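You operate a simulated robot arm through the tools that you are given. There is no shell and no other tool.

You run a simulated robot arm. Do the job below in one go: nothing can be reset, and whatever is moved stays where it is left.

JOB
Change the tester over to the white valve at 3 bar; the master goes back in the rack.
Fine: master into the empty end slot; valve from the TO TEST rack; seal arm over it before the air goes on; leave it running. Set down upright: green master valve, what you pick out.

The check looks at the end state, three seconds after you hand in, the way a careful person would. Anything else that was tipped, shoved, dropped, spilled or broken makes it a failure. Lids that push on must go on centred and level and be pressed home; caps that screw on are set level and turned clockwise until they are tight.

ROBOT AND FRAMES
A 6-joint arm with a fingered hand, fixed in place. Base frame: the origin is on the floor under the middle of its stand, x ahead of it, y to its left, z up; the work surface is at about z = 0.86. Units: m, rad, N and s.
With the tool pointing down near the work surface it reaches from about 0.1 to 0.82 m from the base axis. Its first joint turns from -2.897 to 2.897 rad. Payload 4 kg.
The TCP is the grasp point between the finger pads, 0.02 m short of the fingertips. In the tool frame z runs along the fingers and y along their closing line. The gripper opens to 0.14 m; its body begins 0.054 m behind the TCP. The gripper is a hand of 3 fingers: y runs from the thumb to the fingers, the wrist lies at [0, 0, -0.215] in the tool frame, and closing takes about 1.5 s.
Orientation is that of the tool frame in the base frame, as [roll, pitch, yaw] about the fixed x, y, z axes, in that order (R = Rz(yaw) Ry(pitch) Rx(roll)). With the fingers straight down and closing along the base's y, the tool's x points along the base's -x, its y along +y and its z along -z.

CONTROLS
- The arm moves only by the tool jog_arm. Its argument "plan" is a list of rows, each a list of 7 numbers: the shift along the base's x, y, z in m, then the turn, a rotation vector about the base's x, y, z in rad, then the gripper command, from -1 (fully open) to 1 (shut), values between in proportion. In form: [[tx, ty, tz, wx, wy, wz, jaw], ...]. A call has 1 to 20 rows; each row shifts and turns the commanded pose from where the row before left it. Rows are played at 5 a second. More than 0.05 m and 0.15 rad between two rows, or a gripper value outside its range, and nothing of the call is played. A pose out of reach is approached as far as the arm can. The call stops where the force on the tool passes 50 N (or 10 N more than at its start, if that is more) or the arm is blocked; 0.2 s more then pass. Each finger travels about 0.045 m/s and halts on what it meets, pressing with about 32 N; the grip force reading is that of the motor and also rises with nothing between the fingers. The clock runs only during rows and for 0.2 s after the last one: add rows that do not move to give the fingers time. The reply holds the time, the measured pose of the TCP, the force on the tool along the base axes, the opening and the grip force, in the units named above and with some noise, with the torque about the TCP (base axes, N m) and any sound that the robot's microphone picked up, and new pictures: "pictures" is both (left out), scene, wrist or none.
- Cameras (640 x 400 px; columns grow to the right, rows downward): "scene" is fixed at [0.0639, 0.6444, 1.5842]; the picture's right is [-0.80, -0.60, 0.00], its down [-0.41, 0.54, -0.73] and it looks along [0.44, -0.59, -0.68] (base axes); focal length 334 px, centre (320, 200). "wrist" rides on the gripper at [0.074, -0.043, -0.079] in the tool frame; the picture's right is [0.50, 0.87, 0.00], its down [-0.59, 0.34, -0.73] and it looks along [-0.64, 0.37, 0.68] (tool axes); focal length 275 px, centre (320, 200). There is no depth. A picture from a camera that has moved, and an enlarged one, comes with that camera's place and axes in the base frame and with its lens. The place of the scene camera against the robot may be out by one fixed shift of up to 0.025 m in any direction.
- slide_trunk(by): moves the trunk up (or, below 0, down) by that many m; the arm rides with it, the base frame stays. It gives what a move gives, with no picture.
- preshape(shape): the hand has 3 fingers and takes this shape, open, in about a second: jaw (thumb against the fingers, like two jaws); tri (thumb and two fingers); tip (a fingertip pinch); poke (one finger out to press); point (the index stretched); flat (the hand flat); cup (the hand cupped); fist (a fist). The gripper value then closes the fingers along that shape, each until it touches; the sizes above hold for jaw. It gives what a move gives, with no picture.
- inspect(camera, box): a new picture of the part [left, top, right, bottom] of that camera's present view, enlarged. It takes no simulated time.
- sign_off(): hands the job in; it is judged then, once.

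Nothing tells you positions but the pictures and the camera data. Unless the task says otherwise, let go and move clear before handing in.

The tools are called after ">>>" by a JSON object that holds its "op" and its "data". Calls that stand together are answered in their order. jog_arm: Moves the arm, as the interface text tells. Its arguments: {"type":"object","properties":{"plan":{"type":"array"},"pictures":{"type":"string","enum":["both","scene","wrist","none"]}},"required":["plan"]} The other tools are called the same way: slide_trunk (by) moves the trunk up or down; preshape (shape) gives the hand a shape; inspect (camera, box) takes an enlarged picture of a part of a camera's view; sign_off () hands the job in.

At the start:

```text
time: 0.0
tool_pos: [0.3899, 0.1371, 1.1565]
ee_rot: [3.141, -0.001, -3.141]
force: [-0.3, -0.3, -0.1]
torque: [0.02, -0.02, 0.0]
grip_width: 0.1398
grip_force: 0.1
shape: jaw
trunk travel left (down, up): [-0.125, 0.465]
```

scene: 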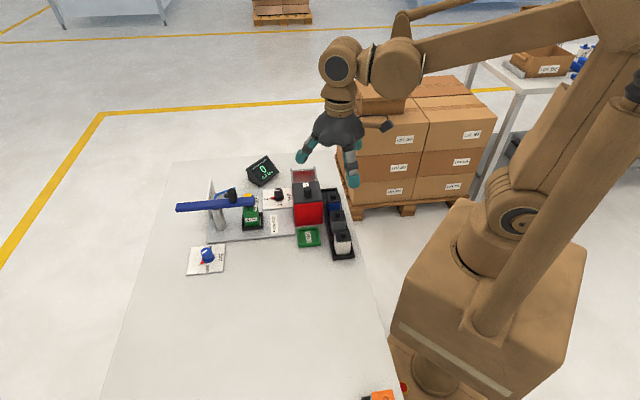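
wrist: 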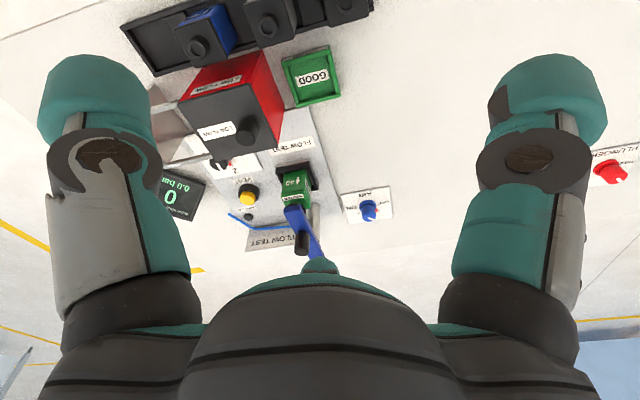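

I see a flow tester panel with a green master valve under a blue seal arm, a gauge, a couple of knobs, and a black rack with valves. I'll take closer looks before moving.

>>> {"op": "inspect", "data": {"camera": "scene", "box": [160, 140, 370, 285]}}

>>> {"op": "inspect", "data": {"camera": "wrist", "box": [100, 0, 420, 200]}}

>>> {"op": "inspect", "data": {"camera": "wrist", "box": [140, 130, 420, 270]}}

>>> {"op": "inspect", "data": {"camera": "scene", "box": [340, 340, 430, 400]}}

```text
2.76 times, centred on (265, 212) of scene
camera zoom: at [0.0639, 0.6444, 1.5842], right [-0.8, -0.6, 0.0], down [-0.41, 0.54, -0.73], along [0.44, -0.59, -0.68], focal length 921 px, centre (472, 166)
```

zoom: 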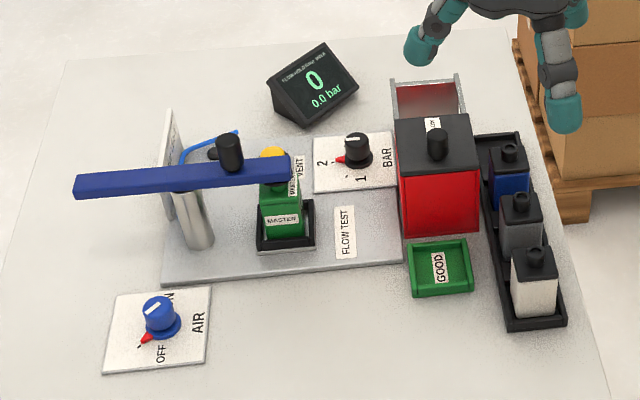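

```text
2.00 times, centred on (260, 100) of wrist
camera zoom: at [0.3165, 0.0942, 1.2352], right [-0.5, 0.87, 0.0], down [0.59, 0.34, 0.73], along [0.64, 0.37, -0.68], focal length 551 px, centre (440, 400)
```

zoom: 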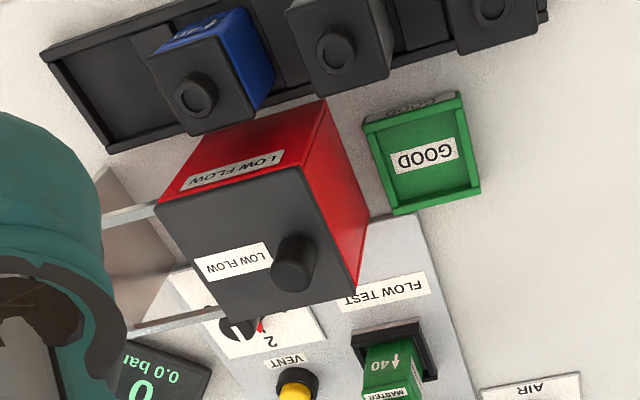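

```text
2.29 times, centred on (280, 200) of wrist
camera zoom: at [0.3165, 0.0942, 1.2352], right [-0.5, 0.87, 0.0], down [0.59, 0.34, 0.73], along [0.64, 0.37, -0.68], focal length 629 px, centre (411, 200)
```

zoom: 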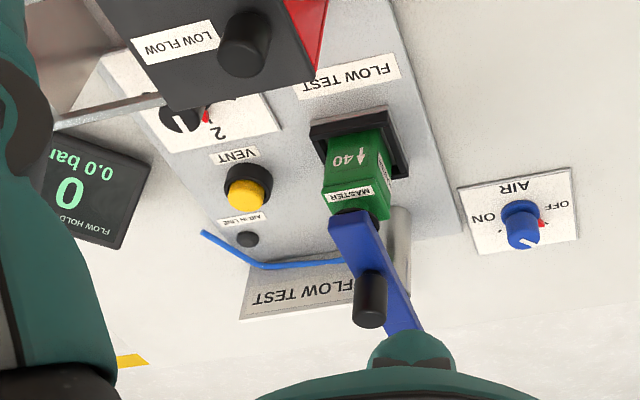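

```text
6.67 times, centred on (385, 370) of scene
camera zoom: at [0.0639, 0.6444, 1.5842], right [-0.8, -0.6, 0.0], down [-0.41, 0.54, -0.73], along [0.44, -0.59, -0.68], focal length 2225 px, centre (-113, -933)
```

zoom: 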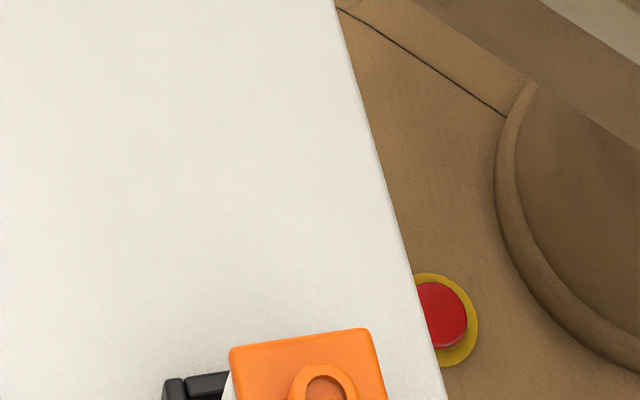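

The tester has the green master in its nest, a blue arm over it on a silver post, a yellow VENT button, a BAR dial, an AIR knob off at the front, and a rack with blue, grey and white valves. I'll move forward a bit at height for a closer look at the seal arm and dial.

>>> {"op": "jog_arm", "data": {"plan": [[0.03, 0, 0.02, 0, 0, 0, -1], [0.03, 0, 0.02, 0, 0, 0, -1], [0.03, 0, 0.01, 0, 0, 0, -1], [0.03, 0, 0, 0, 0, 0, -1], [0, 0, 0, 0, 0, 0, -1]]}}

```text
time: 1.2
tool_pos: [0.5101, 0.1368, 1.206]
ee_rot: [3.141, 0.0, -3.14]
force: [0.0, -0.6, -1.1]
torque: [0.01, 0.03, 0.02]
grip_width: 0.1399
grip_force: 0.0
shape: jaw
trunk travel left (down, up): [-0.125, 0.465]
camera wrist: at [0.4364, 0.0927, 1.2853], right [-0.5, 0.87, 0.0], down [0.59, 0.34, 0.73], along [0.64, 0.37, -0.68], focal length 275 px, centre (320, 200)
```

scene: 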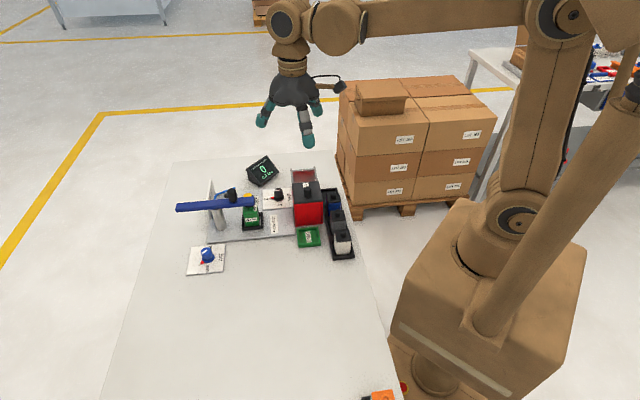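
wrist: 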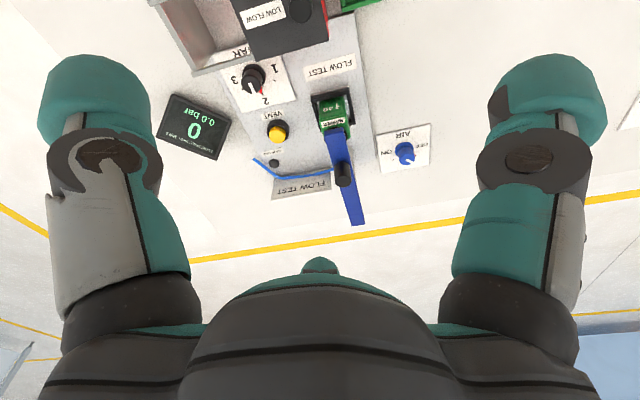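

>>> {"op": "inspect", "data": {"camera": "wrist", "box": [240, 60, 440, 185]}}

>>> {"op": "inspect", "data": {"camera": "wrist", "box": [290, 80, 390, 230]}}

>>> {"op": "inspect", "data": {"camera": "wrist", "box": [210, 40, 310, 110]}}

>>> {"op": "inspect", "data": {"camera": "scene", "box": [170, 150, 270, 240]}}

>>> {"op": "inspect", "data": {"camera": "scene", "box": [260, 160, 360, 260]}}

```text
3.20 times, centred on (340, 122) of wrist
camera zoom: at [0.4364, 0.0927, 1.2853], right [-0.5, 0.87, 0.0], down [0.59, 0.34, 0.73], along [0.64, 0.37, -0.68], focal length 881 px, centre (256, 448)
```

zoom: 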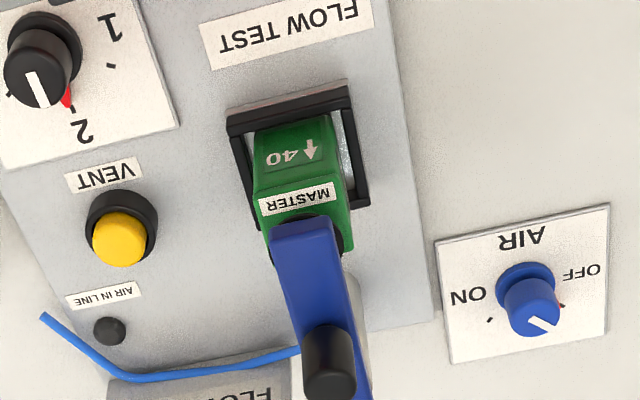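

```text
2.67 times, centred on (340, 155) of wrist
camera zoom: at [0.4364, 0.0927, 1.2853], right [-0.5, 0.87, 0.0], down [0.59, 0.34, 0.73], along [0.64, 0.37, -0.68], focal length 734 px, centre (267, 320)
```

zoom: 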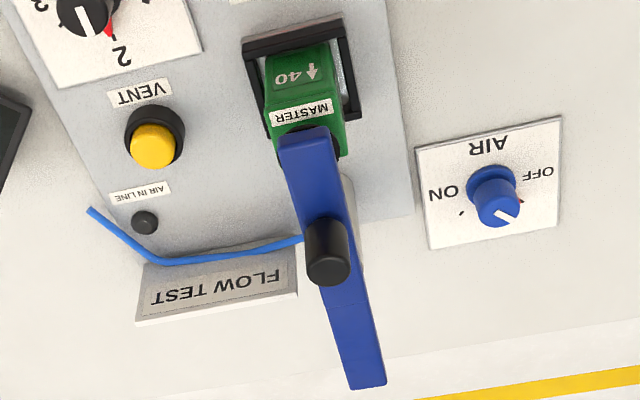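

```text
5.71 times, centred on (260, 75) of wrist
camera zoom: at [0.4364, 0.0927, 1.2853], right [-0.5, 0.87, 0.0], down [0.59, 0.34, 0.73], along [0.64, 0.37, -0.68], focal length 1573 px, centre (663, 914)
```

zoom: 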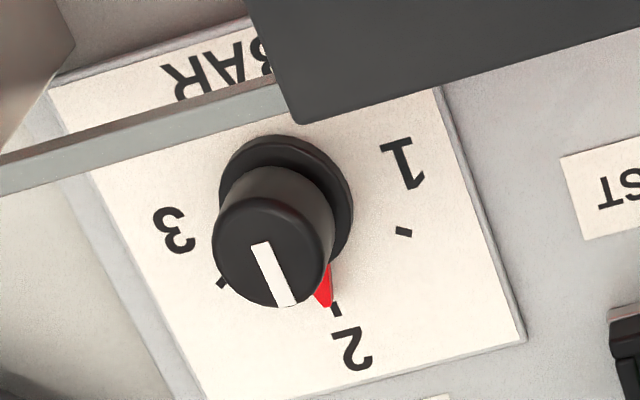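

```text
4.44 times, centred on (220, 195) of scene
camera zoom: at [0.0639, 0.6444, 1.5842], right [-0.8, -0.6, 0.0], down [-0.41, 0.54, -0.73], along [0.44, -0.59, -0.68], focal length 1484 px, centre (764, 222)
```

zoom: 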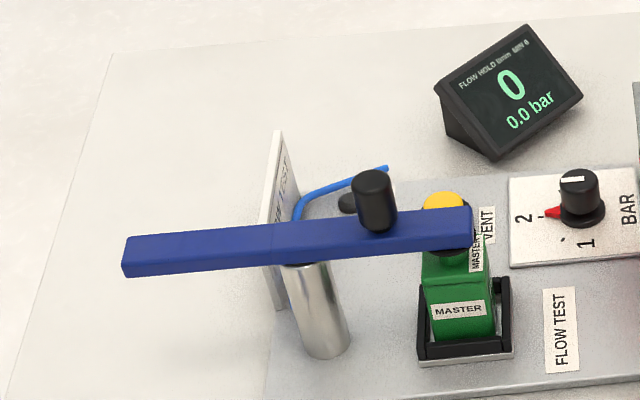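

```text
4.00 times, centred on (310, 210) of scene
camera zoom: at [0.0639, 0.6444, 1.5842], right [-0.8, -0.6, 0.0], down [-0.41, 0.54, -0.73], along [0.44, -0.59, -0.68], focal length 1335 px, centre (360, 160)
```

zoom: 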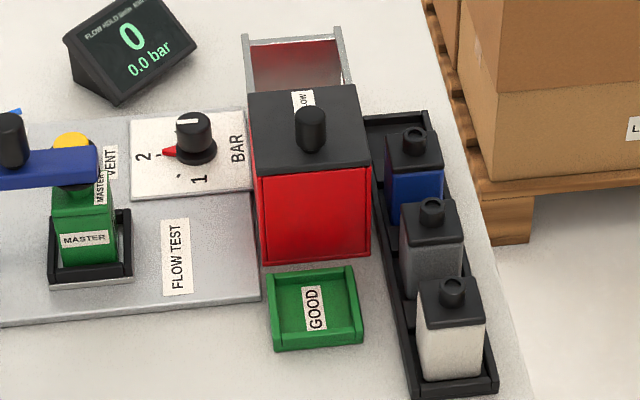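

The BAR dial stands at 2 (needs 3), AIR is at OFF, the display reads 0.0 bar and the AIR IN LINE lamp is dark. Next I'll pull back to look down on the rack, and zoom on the display.

>>> {"op": "jog_arm", "data": {"plan": [[-0.035, -0.02, 0, 0, 0, 0, -1], [-0.035, -0.02, 0, 0, 0, 0, -1], [-0.035, -0.02, 0, 0, 0, 0, -1], [-0.035, -0.02, 0, 0, 0, 0, -1], [-0.035, -0.02, 0, 0, 0, 0, -1], [-0.035, -0.02, 0, 0, 0, 0, -1], [-0.035, -0.02, 0, 0, 0, 0, -1], [-0.035, -0.02, 0, 0, 0, 0, -1], [0, 0, 0, 0, 0, 0, -1]]}}

>>> {"op": "inspect", "data": {"camera": "wrist", "box": [160, 0, 480, 200]}}

>>> {"op": "inspect", "data": {"camera": "scene", "box": [240, 150, 290, 190]}}

```text
time: 3.2
tool_pos: [0.2306, -0.0229, 1.2069]
ee_rot: [-3.141, 0.001, -3.141]
force: [-0.9, 0.0, -0.2]
torque: [0.01, 0.03, -0.01]
grip_width: 0.1401
grip_force: 0.1
shape: jaw
trunk travel left (down, up): [-0.125, 0.465]
camera wrist: at [0.156, -0.0671, 1.2868], right [-0.5, 0.87, 0.0], down [0.59, 0.34, 0.73], along [0.64, 0.37, -0.68], focal length 275 px, centre (320, 200)
```

scene: 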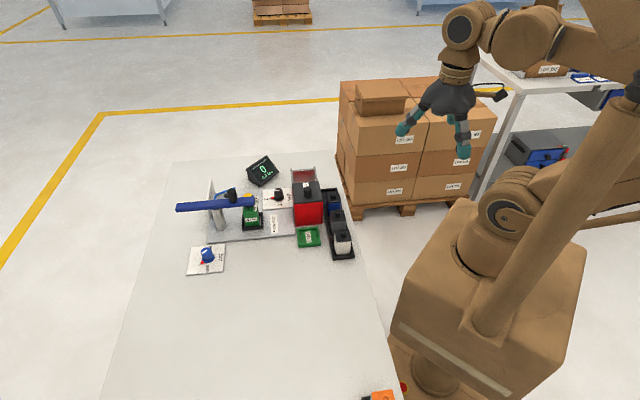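
wrist: 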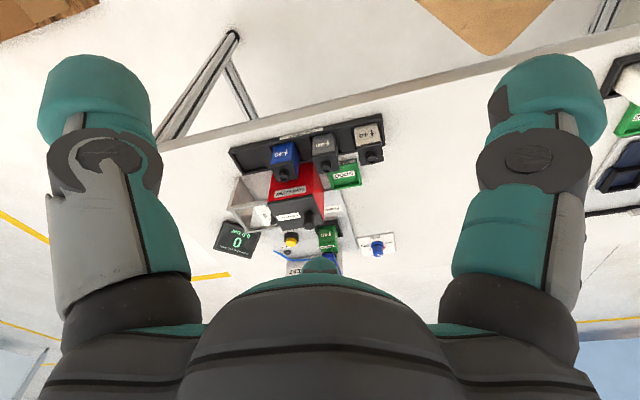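

```text
2.00 times, centred on (320, 100) of wrist
camera zoom: at [0.156, -0.0671, 1.2868], right [-0.5, 0.87, 0.0], down [0.59, 0.34, 0.73], along [0.64, 0.37, -0.68], focal length 551 px, centre (320, 400)
```

zoom: 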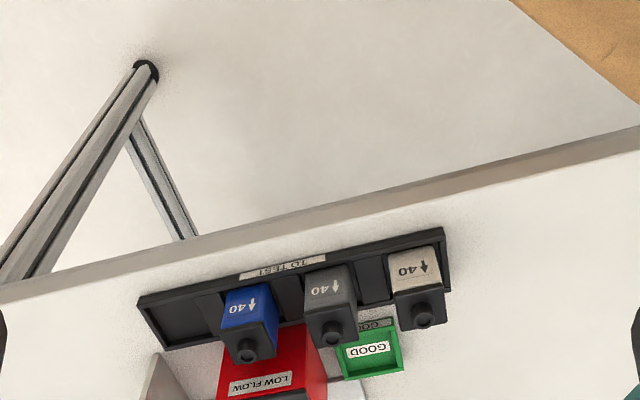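

```text
10.00 times, centred on (265, 170) of scene
camera zoom: at [0.0639, 0.6444, 1.5842], right [-0.8, -0.6, 0.0], down [-0.41, 0.54, -0.73], along [0.44, -0.59, -0.68], focal length 3338 px, centre (870, 500)
```

zoom: 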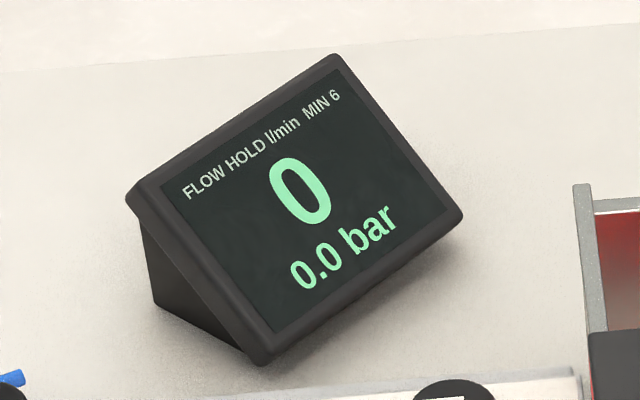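

The TO TEST rack has four slots: the far end is empty, then blue, grey and white. All valve faces carry "40 ↑". I'll move in closer above the rack to measure it.

>>> {"op": "jog_arm", "data": {"plan": [[0.02, 0.008, -0.02, 0, 0, 0, -1], [0.02, 0.008, -0.02, 0, 0, 0, -1], [0.02, 0.008, -0.02, 0, 0, 0, -1], [0.02, 0.008, -0.02, 0, 0, 0, -1], [0.02, 0.008, -0.02, 0, 0, 0, -1], [0, 0, 0, 0, 0, 0, -1]], "pictures": "wrist"}}

>>> {"op": "inspect", "data": {"camera": "wrist", "box": [160, 0, 480, 200]}}

```text
time: 4.6
tool_pos: [0.3308, 0.0192, 1.1074]
ee_rot: [3.14, 0.0, -3.141]
force: [-0.7, -0.1, -0.5]
torque: [0.05, -0.05, 0.02]
grip_width: 0.14
grip_force: 0.0
shape: jaw
trunk travel left (down, up): [-0.125, 0.465]
camera wrist: at [0.257, -0.0242, 1.1856], right [-0.5, 0.87, 0.0], down [0.59, 0.34, 0.73], along [0.64, 0.37, -0.68], focal length 275 px, centre (320, 200)
```

wrist: 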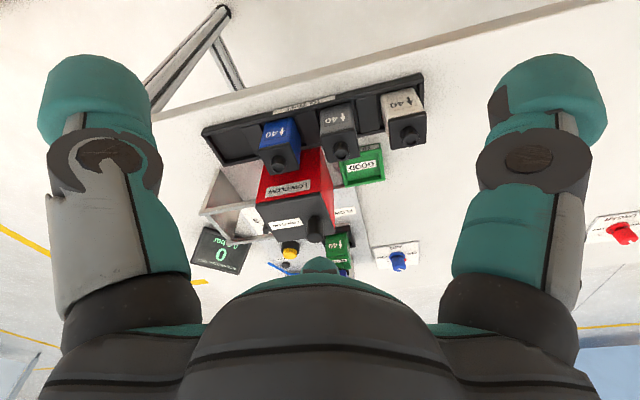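

```text
2.00 times, centred on (320, 100) of wrist
camera zoom: at [0.257, -0.0242, 1.1856], right [-0.5, 0.87, 0.0], down [0.59, 0.34, 0.73], along [0.64, 0.37, -0.68], focal length 551 px, centre (320, 400)
```

zoom: 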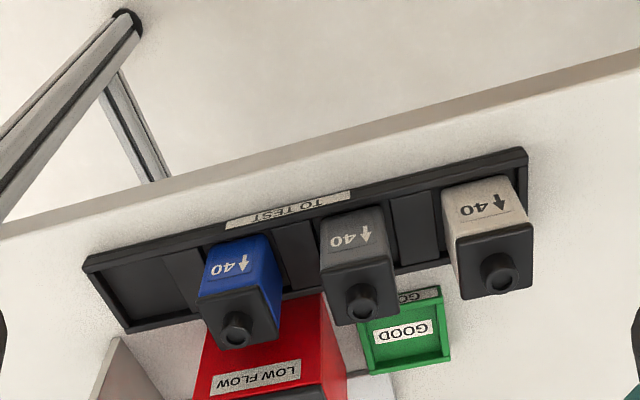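

The rack runs diagonally (about 45° to the base axes) with valves roughly 0.074 m apart, tops near z 0.94. I need to know the hand's shape too, so I'll look at it and the LOW FLOW area closely.

>>> {"op": "inspect", "data": {"camera": "scene", "box": [340, 60, 520, 190]}}

>>> {"op": "inspect", "data": {"camera": "wrist", "box": [190, 70, 350, 270]}}

```text
3.08 times, centred on (430, 125) of scene
camera zoom: at [0.0639, 0.6444, 1.5842], right [-0.8, -0.6, 0.0], down [-0.41, 0.54, -0.73], along [0.44, -0.59, -0.68], focal length 1027 px, centre (-18, 431)
```

zoom: 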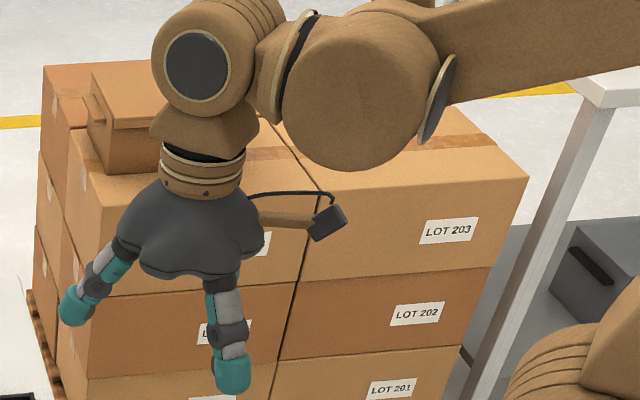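

```text
2.00 times, centred on (270, 170) of wrist
camera zoom: at [0.257, -0.0242, 1.1856], right [-0.5, 0.87, 0.0], down [0.59, 0.34, 0.73], along [0.64, 0.37, -0.68], focal length 551 px, centre (420, 260)
```

zoom: 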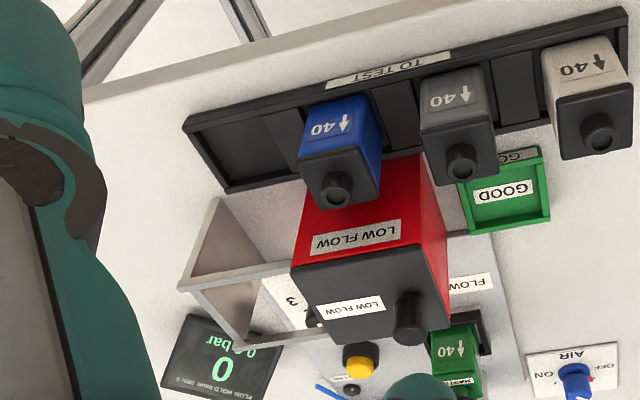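

I'll rotate the hand −45° so its closing line lies across the rack, and partly close it in the air to learn the finger geometry.

>>> {"op": "jog_arm", "data": {"plan": [[0, 0, 0.01, 0, 0, -0.1309, 0.36], [0, 0, 0.01, 0, 0, -0.1309, 0.36], [0, 0, 0.01, 0, 0, -0.1309, 0.36], [0, 0, 0.01, 0, 0, -0.1309, 0.36], [0, 0, 0, 0, 0, -0.1309, 0.36], [0, 0, 0, 0, 0, -0.1309, 0.36], [0, 0, 0, 0, 0, 0, 0.36], [0, 0, 0, 0, 0, 0, 0.36]]}}

>>> {"op": "inspect", "data": {"camera": "scene", "box": [340, 60, 520, 190]}}

>>> {"op": "inspect", "data": {"camera": "wrist", "box": [160, 0, 480, 200]}}

```text
time: 6.4
tool_pos: [0.3292, 0.0171, 1.1459]
ee_rot: [3.14, 0.001, 2.357]
force: [-0.6, 0.0, -0.1]
torque: [-0.01, 0.03, 0.0]
grip_width: 0.0452
grip_force: 0.1
shape: jaw
trunk travel left (down, up): [-0.125, 0.465]
camera wrist: at [0.2476, 0.0386, 1.2254], right [0.26, 0.97, 0.0], down [0.66, -0.18, 0.73], along [0.71, -0.19, -0.68], focal length 275 px, centre (320, 200)
```

scene: 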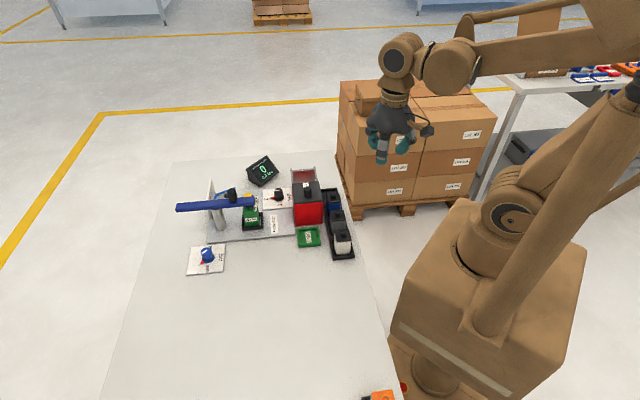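
wrist: 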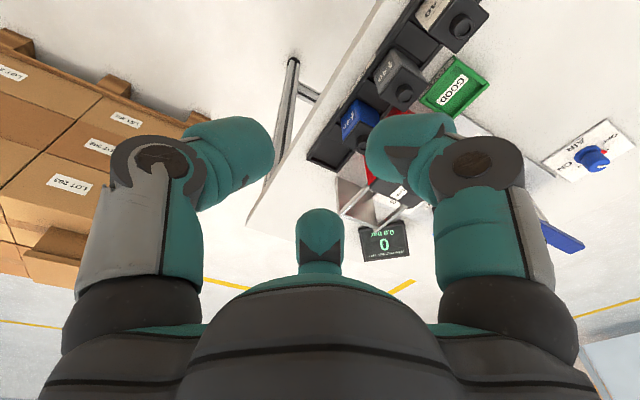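

```text
3.08 times, centred on (430, 125) of scene
camera zoom: at [0.0639, 0.6444, 1.5842], right [-0.8, -0.6, 0.0], down [-0.41, 0.54, -0.73], along [0.44, -0.59, -0.68], focal length 1027 px, centre (-18, 431)
```

zoom: 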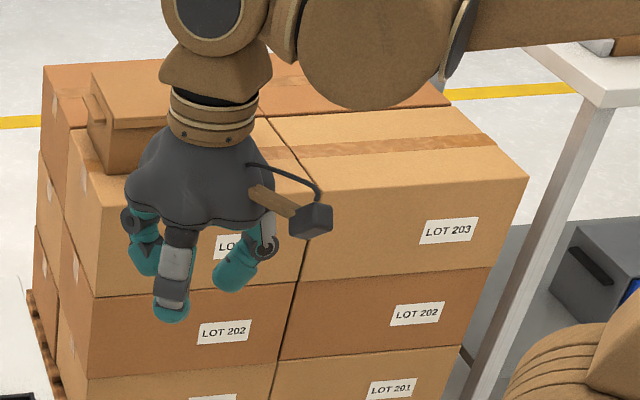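

```text
2.00 times, centred on (320, 100) of wrist
camera zoom: at [0.2476, 0.0386, 1.2254], right [0.26, 0.97, 0.0], down [0.66, -0.18, 0.73], along [0.71, -0.19, -0.68], focal length 551 px, centre (320, 400)
```

zoom: 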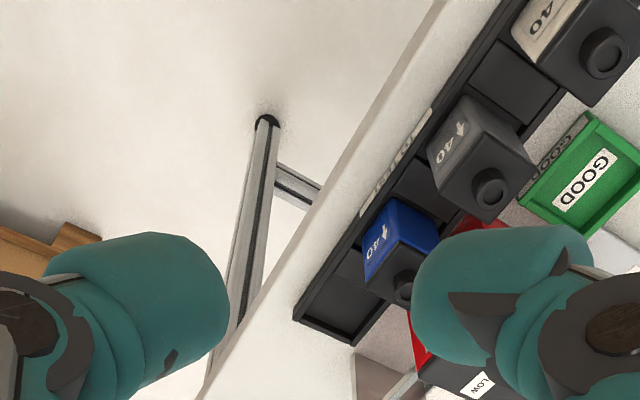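

The jaw shape has a thumb on the near side against two well-spaced fingers. I'll check the fingertip pinch shape to see whether it's slimmer.

>>> {"op": "preshape", "data": {"shape": "tip"}}

>>> {"op": "jog_arm", "data": {"plan": [[0, 0, 0, 0, 0, 0, 0.4], [0, 0, 0, 0, 0, 0, 0.4], [0, 0, 0, 0, 0, 0, 0.4], [0, 0, 0, 0, 0, 0, 0.4], [0, 0, 0, 0, 0, 0, 0.4], [0, 0, 0, 0, 0, 0, 0.4]]}}

>>> {"op": "inspect", "data": {"camera": "scene", "box": [340, 60, 520, 190]}}

```text
time: 7.3
tool_pos: [0.3314, 0.0163, 1.1461]
ee_rot: [-3.141, 0.0, 2.354]
force: [-0.3, 1.3, -0.3]
torque: [-0.02, 0.01, -0.02]
grip_width: 0.1401
grip_force: 0.1
shape: tip
trunk travel left (down, up): [-0.125, 0.465]
```

```text
time: 8.7
tool_pos: [0.3301, 0.0175, 1.1462]
ee_rot: [3.141, 0.001, 2.355]
force: [0.5, -0.3, 0.0]
torque: [0.01, 0.0, -0.04]
grip_width: 0.0425
grip_force: 0.1
shape: tip
trunk travel left (down, up): [-0.125, 0.465]
camera wrist: at [0.2476, 0.0385, 1.2253], right [0.26, 0.97, 0.0], down [0.66, -0.18, 0.73], along [0.71, -0.19, -0.68], focal length 275 px, centre (320, 200)
```

scene: 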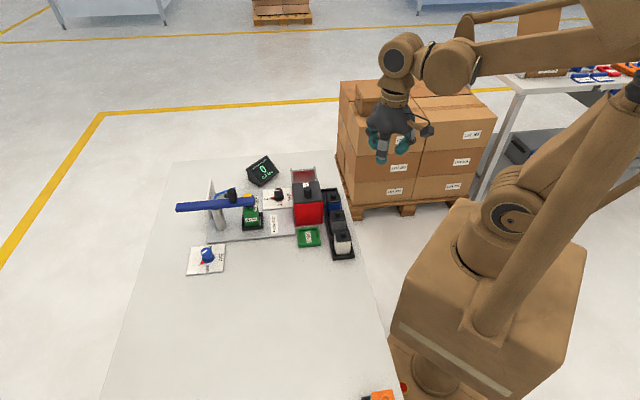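
wrist: 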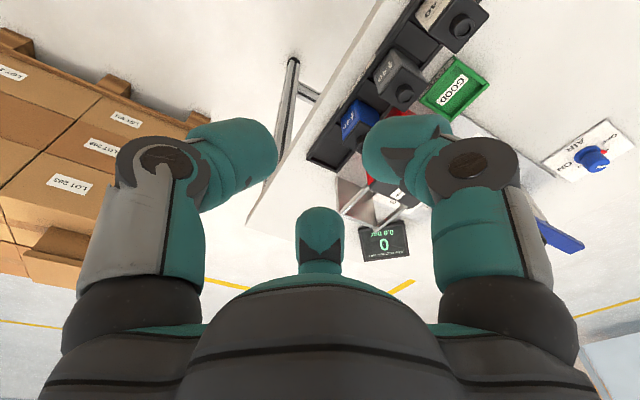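

```text
3.08 times, centred on (430, 125) of scene
camera zoom: at [0.0639, 0.6444, 1.5842], right [-0.8, -0.6, 0.0], down [-0.41, 0.54, -0.73], along [0.44, -0.59, -0.68], focal length 1027 px, centre (-18, 431)
```

zoom: 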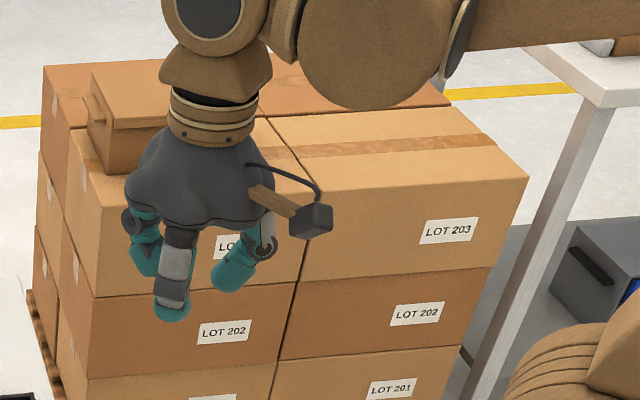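

The valve in the end slot would sit close to the tall LOW FLOW frame, so I'll likely lift valves by their round stems with a fingertip pinch. First I want a lower side view of the tester and the seal arm, so I'll turn the hand and tilt it up.

>>> {"op": "jog_arm", "data": {"plan": [[0.015, 0.021, 0, 0, 0, 0.131, -1], [0.015, 0.021, 0, 0, 0, 0.131, -1], [0.015, 0.021, 0, 0, 0, 0.131, -1], [0.015, 0.021, 0, 0, 0, 0.131, -1], [0.015, 0.021, 0, 0, 0, 0.131, -1], [0.015, 0.021, 0, 0, 0, 0.131, -1], [0.015, 0.021, 0, 0, 0, 0.131, -1], [0.015, 0.021, 0, 0, 0, 0.131, -1], [0, 0, -0.02, 0.0943, -0.0943, 0, -1], [0, 0, -0.02, 0.0943, -0.0943, 0, -1], [0, 0, -0.02, 0.0943, -0.0943, 0, -1], [0, 0, 0, 0, 0, 0, -1]]}}

>>> {"op": "inspect", "data": {"camera": "wrist", "box": [180, 50, 480, 240]}}

```text
time: 11.3
tool_pos: [0.4509, 0.1852, 1.0876]
ee_rot: [2.934, 0.346, -2.913]
force: [-0.5, 0.2, -0.3]
torque: [-0.01, 0.01, -0.02]
grip_width: 0.14
grip_force: 0.1
shape: tip
trunk travel left (down, up): [-0.125, 0.465]
camera wrist: at [0.3734, 0.1079, 1.1267], right [-0.71, 0.71, 0.0], down [0.24, 0.24, 0.94], along [0.66, 0.67, -0.34], focal length 275 px, centre (320, 200)
```

scene: 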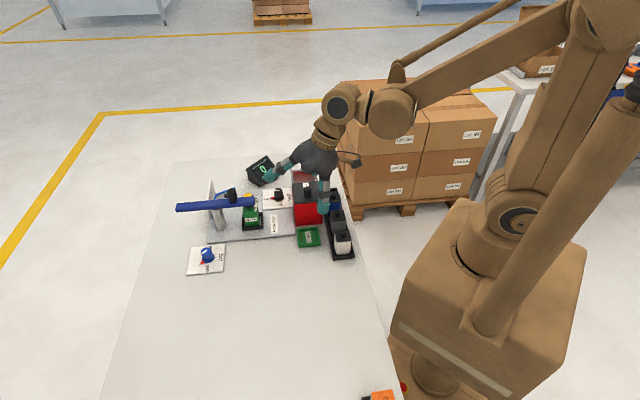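
wrist: 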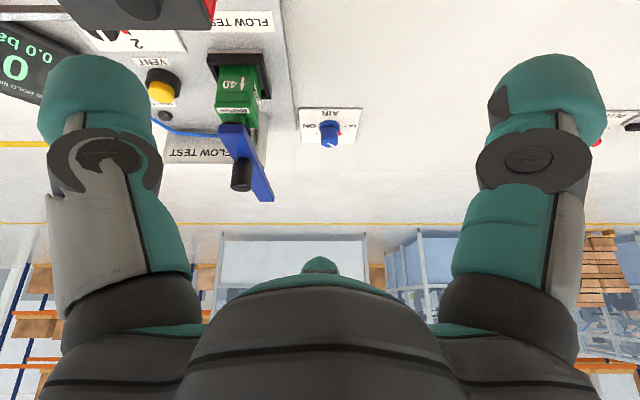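

```text
2.11 times, centred on (330, 145) of wrist
camera zoom: at [0.3734, 0.1079, 1.1267], right [-0.71, 0.71, 0.0], down [0.24, 0.24, 0.94], along [0.66, 0.67, -0.34], focal length 580 px, centre (299, 316)
```

zoom: 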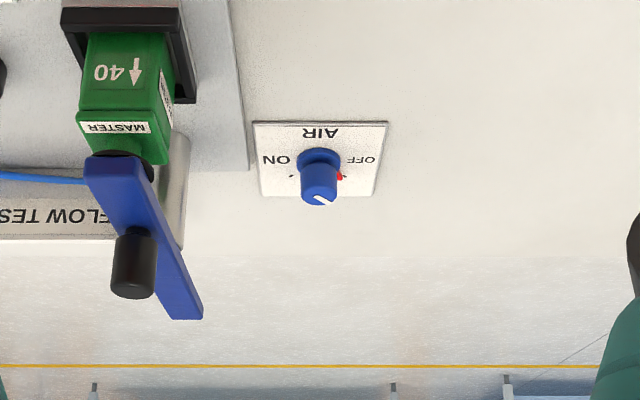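

>>> {"op": "inspect", "data": {"camera": "wrist", "box": [150, 40, 310, 210]}}

>>> {"op": "inspect", "data": {"camera": "scene", "box": [180, 180, 260, 235]}}

```text
2.35 times, centred on (230, 125) of wrist
camera zoom: at [0.3734, 0.1079, 1.1267], right [-0.71, 0.71, 0.0], down [0.24, 0.24, 0.94], along [0.66, 0.67, -0.34], focal length 648 px, centre (532, 376)
```

zoom: 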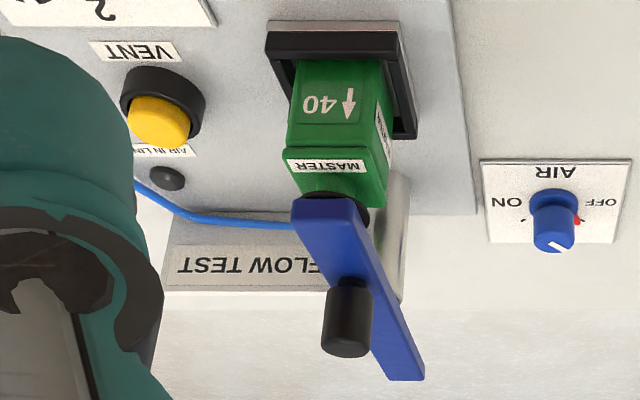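

```text
7.27 times, centred on (220, 208) of scene
camera zoom: at [0.0639, 0.6444, 1.5842], right [-0.8, -0.6, 0.0], down [-0.41, 0.54, -0.73], along [0.44, -0.59, -0.68], focal length 2428 px, centre (1047, 146)
```

zoom: 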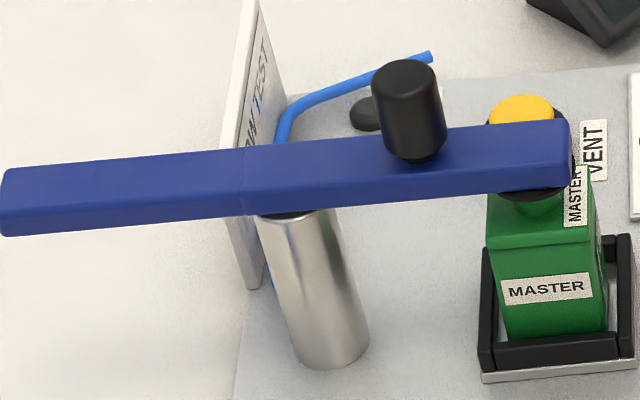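

The seal arm is a horizontal bar on a silver post at about (0.682, 0.289), with a black upright handle at about (0.647, 0.251), top z≈1.008. I'll level the hand, switch to jaw, and hover above the handle.

>>> {"op": "preshape", "data": {"shape": "jaw"}}

>>> {"op": "jog_arm", "data": {"plan": [[0.0, 0.0, 0.02, -0.0943, 0.0943, 0, -1], [0.02, 0.006, 0.01, -0.0943, 0.0943, 0, -1], [0.03, 0.01, 0, -0.0943, 0.0943, 0, -1], [0.03, 0.01, 0, 0, 0, 0.131, -1], [0.03, 0.01, 0, 0, 0, 0.131, -1], [0.03, 0.01, 0, 0, 0, 0.131, -1], [0.03, 0.01, 0, 0, 0, 0.131, -1], [0.026, 0.01, 0, 0, 0, 0, -1], [0, 0, 0, 0, 0, 0, -1]]}}

>>> {"op": "inspect", "data": {"camera": "scene", "box": [170, 110, 310, 240]}}

```text
time: 12.2
tool_pos: [0.4507, 0.1857, 1.0869]
ee_rot: [2.934, 0.345, -2.916]
force: [1.3, 0.1, -0.3]
torque: [0.01, -0.01, -0.01]
grip_width: 0.1398
grip_force: 0.1
shape: jaw
trunk travel left (down, up): [-0.125, 0.465]
```

```text
time: 14.2
tool_pos: [0.6454, 0.2536, 1.1167]
ee_rot: [-3.141, 0.002, -2.353]
force: [-0.4, -0.5, -0.2]
torque: [-0.02, -0.03, 0.0]
grip_width: 0.14
grip_force: 0.1
shape: jaw
trunk travel left (down, up): [-0.125, 0.465]
camera wrist: at [0.6243, 0.1697, 1.196], right [-0.97, 0.26, 0.0], down [0.17, 0.66, 0.73], along [0.19, 0.71, -0.68], focal length 275 px, centre (320, 200)
```

scene: 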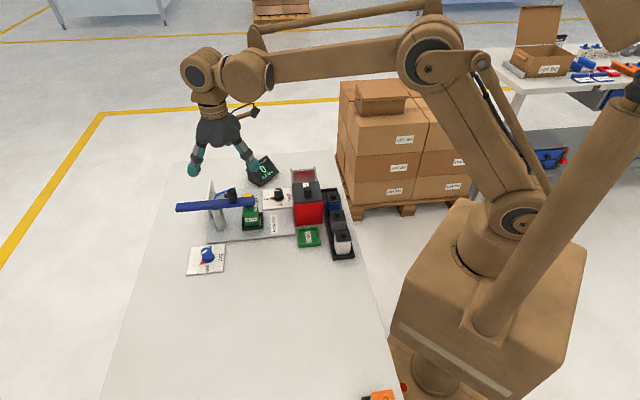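
wrist: 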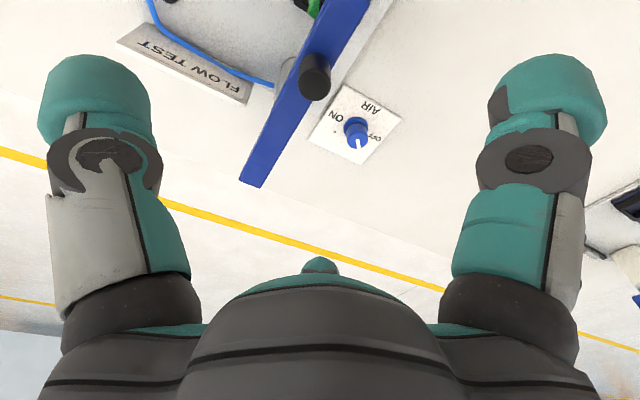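

```text
3.08 times, centred on (240, 175) of scene
camera zoom: at [0.0639, 0.6444, 1.5842], right [-0.8, -0.6, 0.0], down [-0.41, 0.54, -0.73], along [0.44, -0.59, -0.68], focal length 1027 px, centre (566, 277)
```

zoom: 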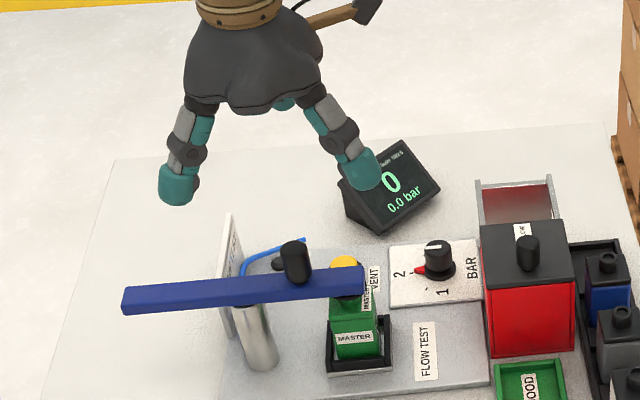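

>>> {"op": "inspect", "data": {"camera": "wrist", "box": [240, 0, 420, 190]}}

```text
2.11 times, centred on (330, 95) of wrist
camera zoom: at [0.6243, 0.1697, 1.196], right [-0.97, 0.26, 0.0], down [0.17, 0.66, 0.73], along [0.19, 0.71, -0.68], focal length 580 px, centre (299, 421)
```

zoom: 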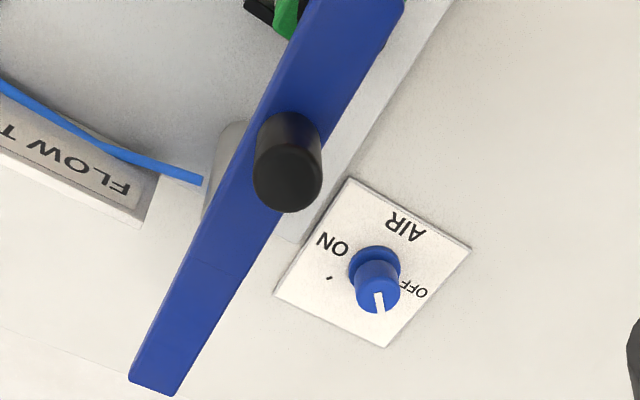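

The handle top is at about (0.651, 0.252). I'll descend around it and close on it.

>>> {"op": "jog_arm", "data": {"plan": [[0.003, -0.001, -0.03, 0, 0, 0, -1], [0.002, -0.0005, -0.03, 0, 0, 0, -1], [0, 0, -0.03, 0, 0, 0, -1], [0, 0, -0.02, 0, 0, 0, -0.5], [0, 0, -0.012, 0, 0, 0, 0], [0, 0, 0, 0, 0, 0, 0.5], [0, 0, 0, 0, 0, 0, 1], [0, 0, 0, 0, 0, 0, 1], [0, 0, 0, 0, 0, 0, 1], [0, 0, 0, 0, 0, 0, 1], [0, 0, 0, 0, 0, 0, 1]]}}

>>> {"op": "inspect", "data": {"camera": "scene", "box": [170, 110, 310, 240]}}

```text
time: 16.6
tool_pos: [0.6515, 0.2495, 0.9924]
ee_rot: [-3.141, -0.001, -2.353]
force: [-2.7, -4.0, -4.5]
torque: [-0.08, 0.18, -0.05]
grip_width: 0.0169
grip_force: 32.1
shape: jaw
trunk travel left (down, up): [-0.125, 0.465]
camera wrist: at [0.6297, 0.1664, 1.0717], right [-0.97, 0.26, 0.0], down [0.18, 0.66, 0.73], along [0.19, 0.71, -0.68], focal length 275 px, centre (320, 200)
```

scene: 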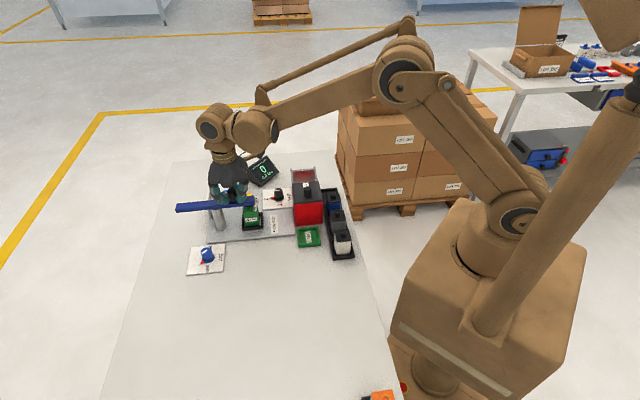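
wrist: 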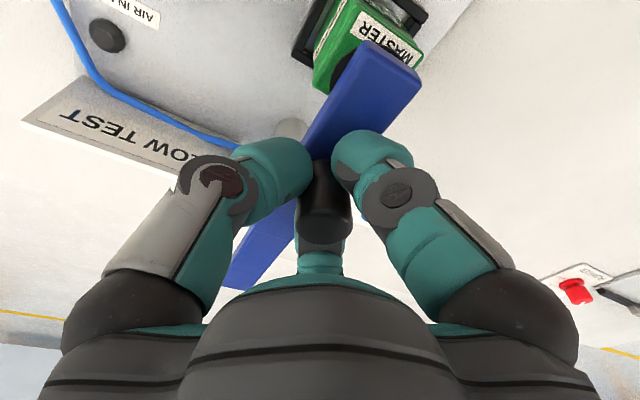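

```text
3.08 times, centred on (240, 175) of scene
camera zoom: at [0.0639, 0.6444, 1.5842], right [-0.8, -0.6, 0.0], down [-0.41, 0.54, -0.73], along [0.44, -0.59, -0.68], focal length 1027 px, centre (566, 277)
```

zoom: 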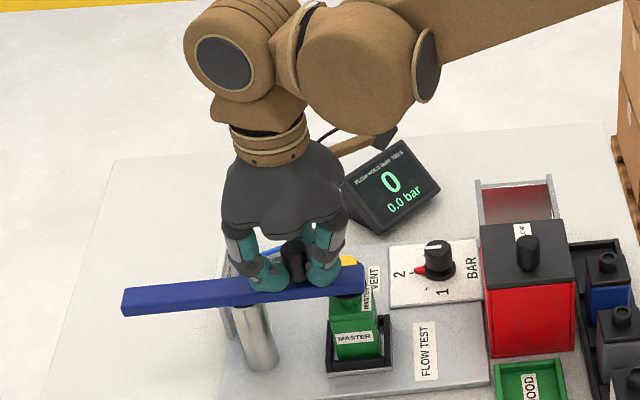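

The handle is gripped. I'll try a small swing of the arm toward the AIR side about the post and watch the forces.

>>> {"op": "jog_arm", "data": {"plan": [[-0.0042, 0.0048, 0, 0, 0, -0.13, 1], [-0.0036, 0.0053, 0, 0, 0, -0.13, 1], [0, 0, 0, 0, 0, 0, 1]]}}

```text
time: 17.6
tool_pos: [0.6475, 0.2536, 0.9931]
ee_rot: [-3.134, 0.003, -2.621]
force: [27.1, -34.2, 2.7]
torque: [-0.68, -0.23, 0.34]
grip_width: 0.0168
grip_force: 32.1
shape: jaw
trunk travel left (down, up): [-0.125, 0.465]
stopped in row 3: the force on the tool passed its limit at 51 N (the readings are from after the stop); the commanded pose is now the measured one
camera wrist: at [0.6044, 0.18, 1.0723], right [-0.87, 0.5, -0.01], down [0.34, 0.59, 0.73], along [0.37, 0.63, -0.68], focal length 275 px, centre (320, 200)
```

scene: 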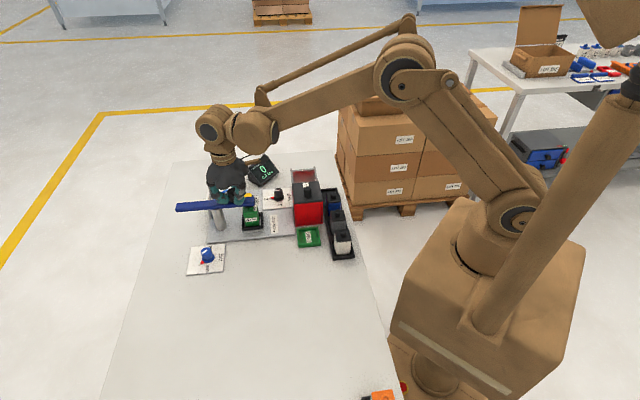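
wrist: 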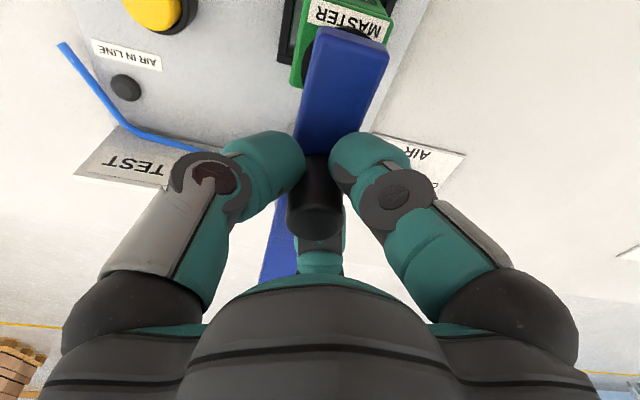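

It pushes back hard in that direction, so that is a stop (or it doesn't swing). I'll relax back and try the other way gently.

>>> {"op": "jog_arm", "data": {"plan": [[0.002, -0.002, 0, 0, 0, 0.13, 1], [0.002, -0.0022, 0, 0, 0, 0.13, 1], [0, 0, 0, 0, 0, 0, 1]], "pictures": "none"}}

>>> {"op": "jog_arm", "data": {"plan": [[0.002, -0.002, 0, 0, 0, 0.05, 1], [0.002, -0.002, 0, 0, 0, 0.05, 1], [0, 0, 0, 0, 0, 0, 1]]}}

```text
time: 18.4
tool_pos: [0.6462, 0.2527, 0.9936]
ee_rot: [-3.139, 0.001, -2.353]
force: [-0.9, -29.8, -3.1]
torque: [-0.48, -0.12, -0.74]
grip_width: 0.0171
grip_force: 31.8
shape: jaw
trunk travel left (down, up): [-0.125, 0.465]
```

```text
time: 19.2
tool_pos: [0.6508, 0.2502, 0.9942]
ee_rot: [-3.137, 0.002, -2.255]
force: [-11.9, -29.1, -15.3]
torque: [-0.42, 0.06, -0.55]
grip_width: 0.0173
grip_force: 31.7
shape: jaw
trunk travel left (down, up): [-0.125, 0.465]
camera wrist: at [0.6366, 0.165, 1.0731], right [-0.99, 0.16, 0.0], down [0.11, 0.67, 0.73], along [0.12, 0.72, -0.68], focal length 275 px, centre (320, 200)
```

scene: 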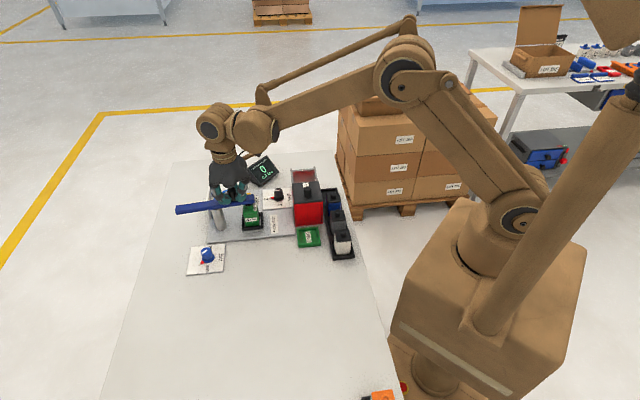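
wrist: 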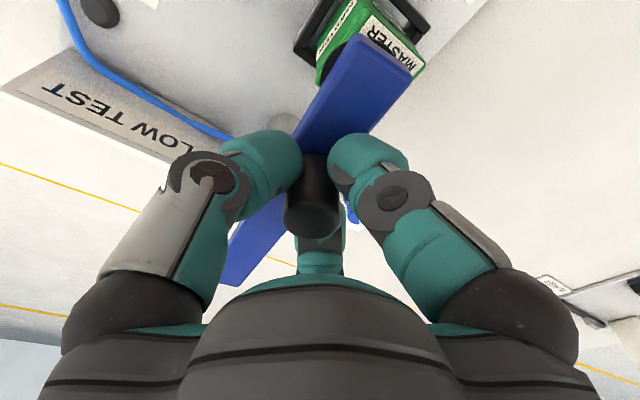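

>>> {"op": "inspect", "data": {"camera": "scene", "box": [170, 110, 310, 240]}}

>>> {"op": "inspect", "data": {"camera": "scene", "box": [180, 180, 260, 235]}}

```text
3.08 times, centred on (240, 175) of scene
camera zoom: at [0.0639, 0.6444, 1.5842], right [-0.8, -0.6, 0.0], down [-0.41, 0.54, -0.73], along [0.44, -0.59, -0.68], focal length 1027 px, centre (566, 277)
```

zoom: 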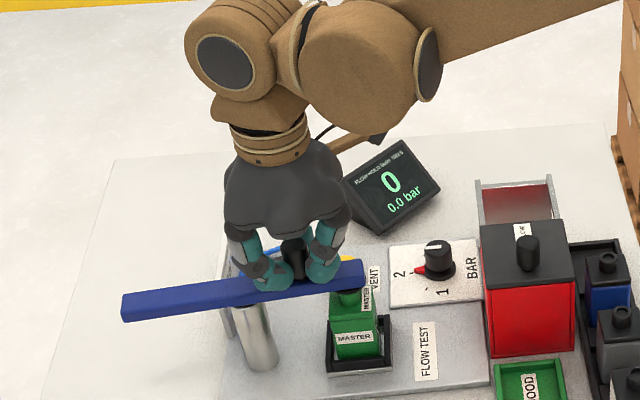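

```text
7.27 times, centred on (220, 208) of scene
camera zoom: at [0.0639, 0.6444, 1.5842], right [-0.8, -0.6, 0.0], down [-0.41, 0.54, -0.73], along [0.44, -0.59, -0.68], focal length 2428 px, centre (1047, 146)
```

zoom: 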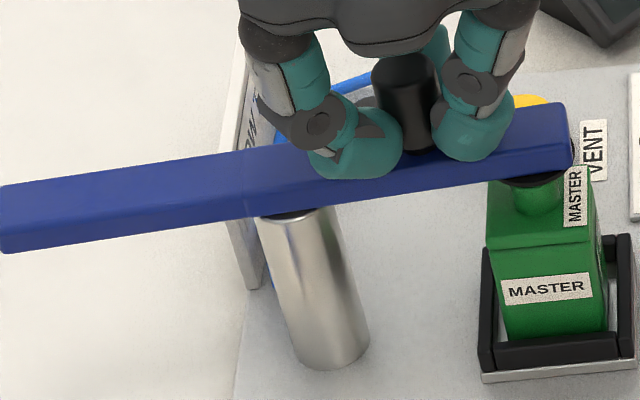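

The arm tip has begun to move toward the VENT side, so it swings that way. I'll continue along the arc with small steps.

>>> {"op": "jog_arm", "data": {"plan": [[0.0055, -0.0021, 0, 0, 0, 0.1, 1], [0.0045, -0.0023, 0, 0, 0, 0.1, 1], [0, 0, 0, 0, 0, 0, 1]]}}

>>> {"op": "inspect", "data": {"camera": "scene", "box": [180, 180, 260, 235]}}

```text
time: 20.0
tool_pos: [0.6607, 0.2434, 0.9932]
ee_rot: [-3.138, 0.004, -2.057]
force: [-13.2, -41.5, -18.7]
torque: [-0.6, 0.06, -0.36]
grip_width: 0.0169
grip_force: 32.4
shape: jaw
trunk travel left (down, up): [-0.125, 0.465]
camera wrist: at [0.665, 0.157, 1.0734], right [-1.0, -0.04, 0.0], down [-0.03, 0.68, 0.73], along [-0.03, 0.73, -0.68], focal length 275 px, centre (320, 200)
```

scene: 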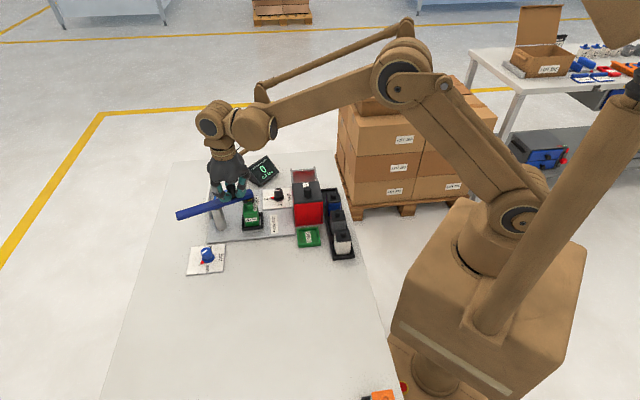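
wrist: 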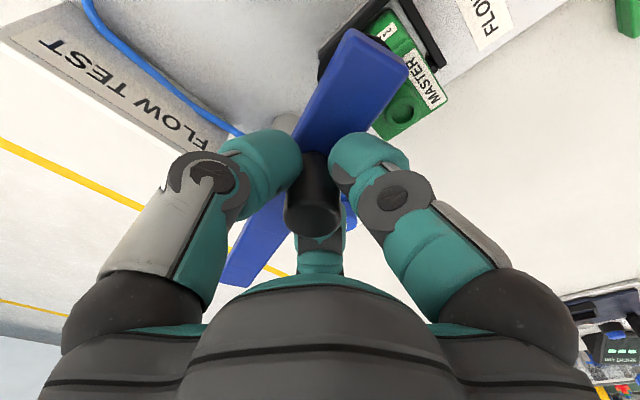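

```text
7.27 times, centred on (220, 208) of scene
camera zoom: at [0.0639, 0.6444, 1.5842], right [-0.8, -0.6, 0.0], down [-0.41, 0.54, -0.73], along [0.44, -0.59, -0.68], focal length 2428 px, centre (1047, 146)
```

zoom: 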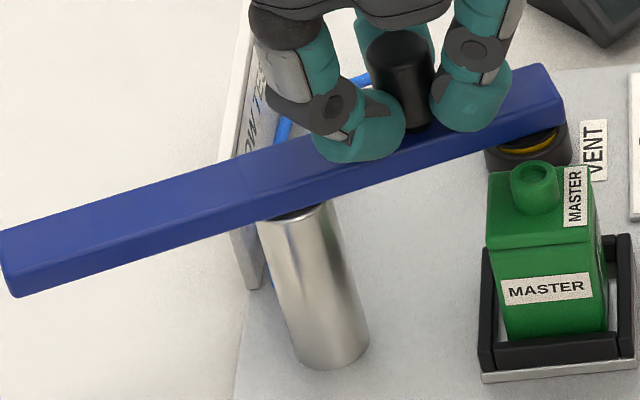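

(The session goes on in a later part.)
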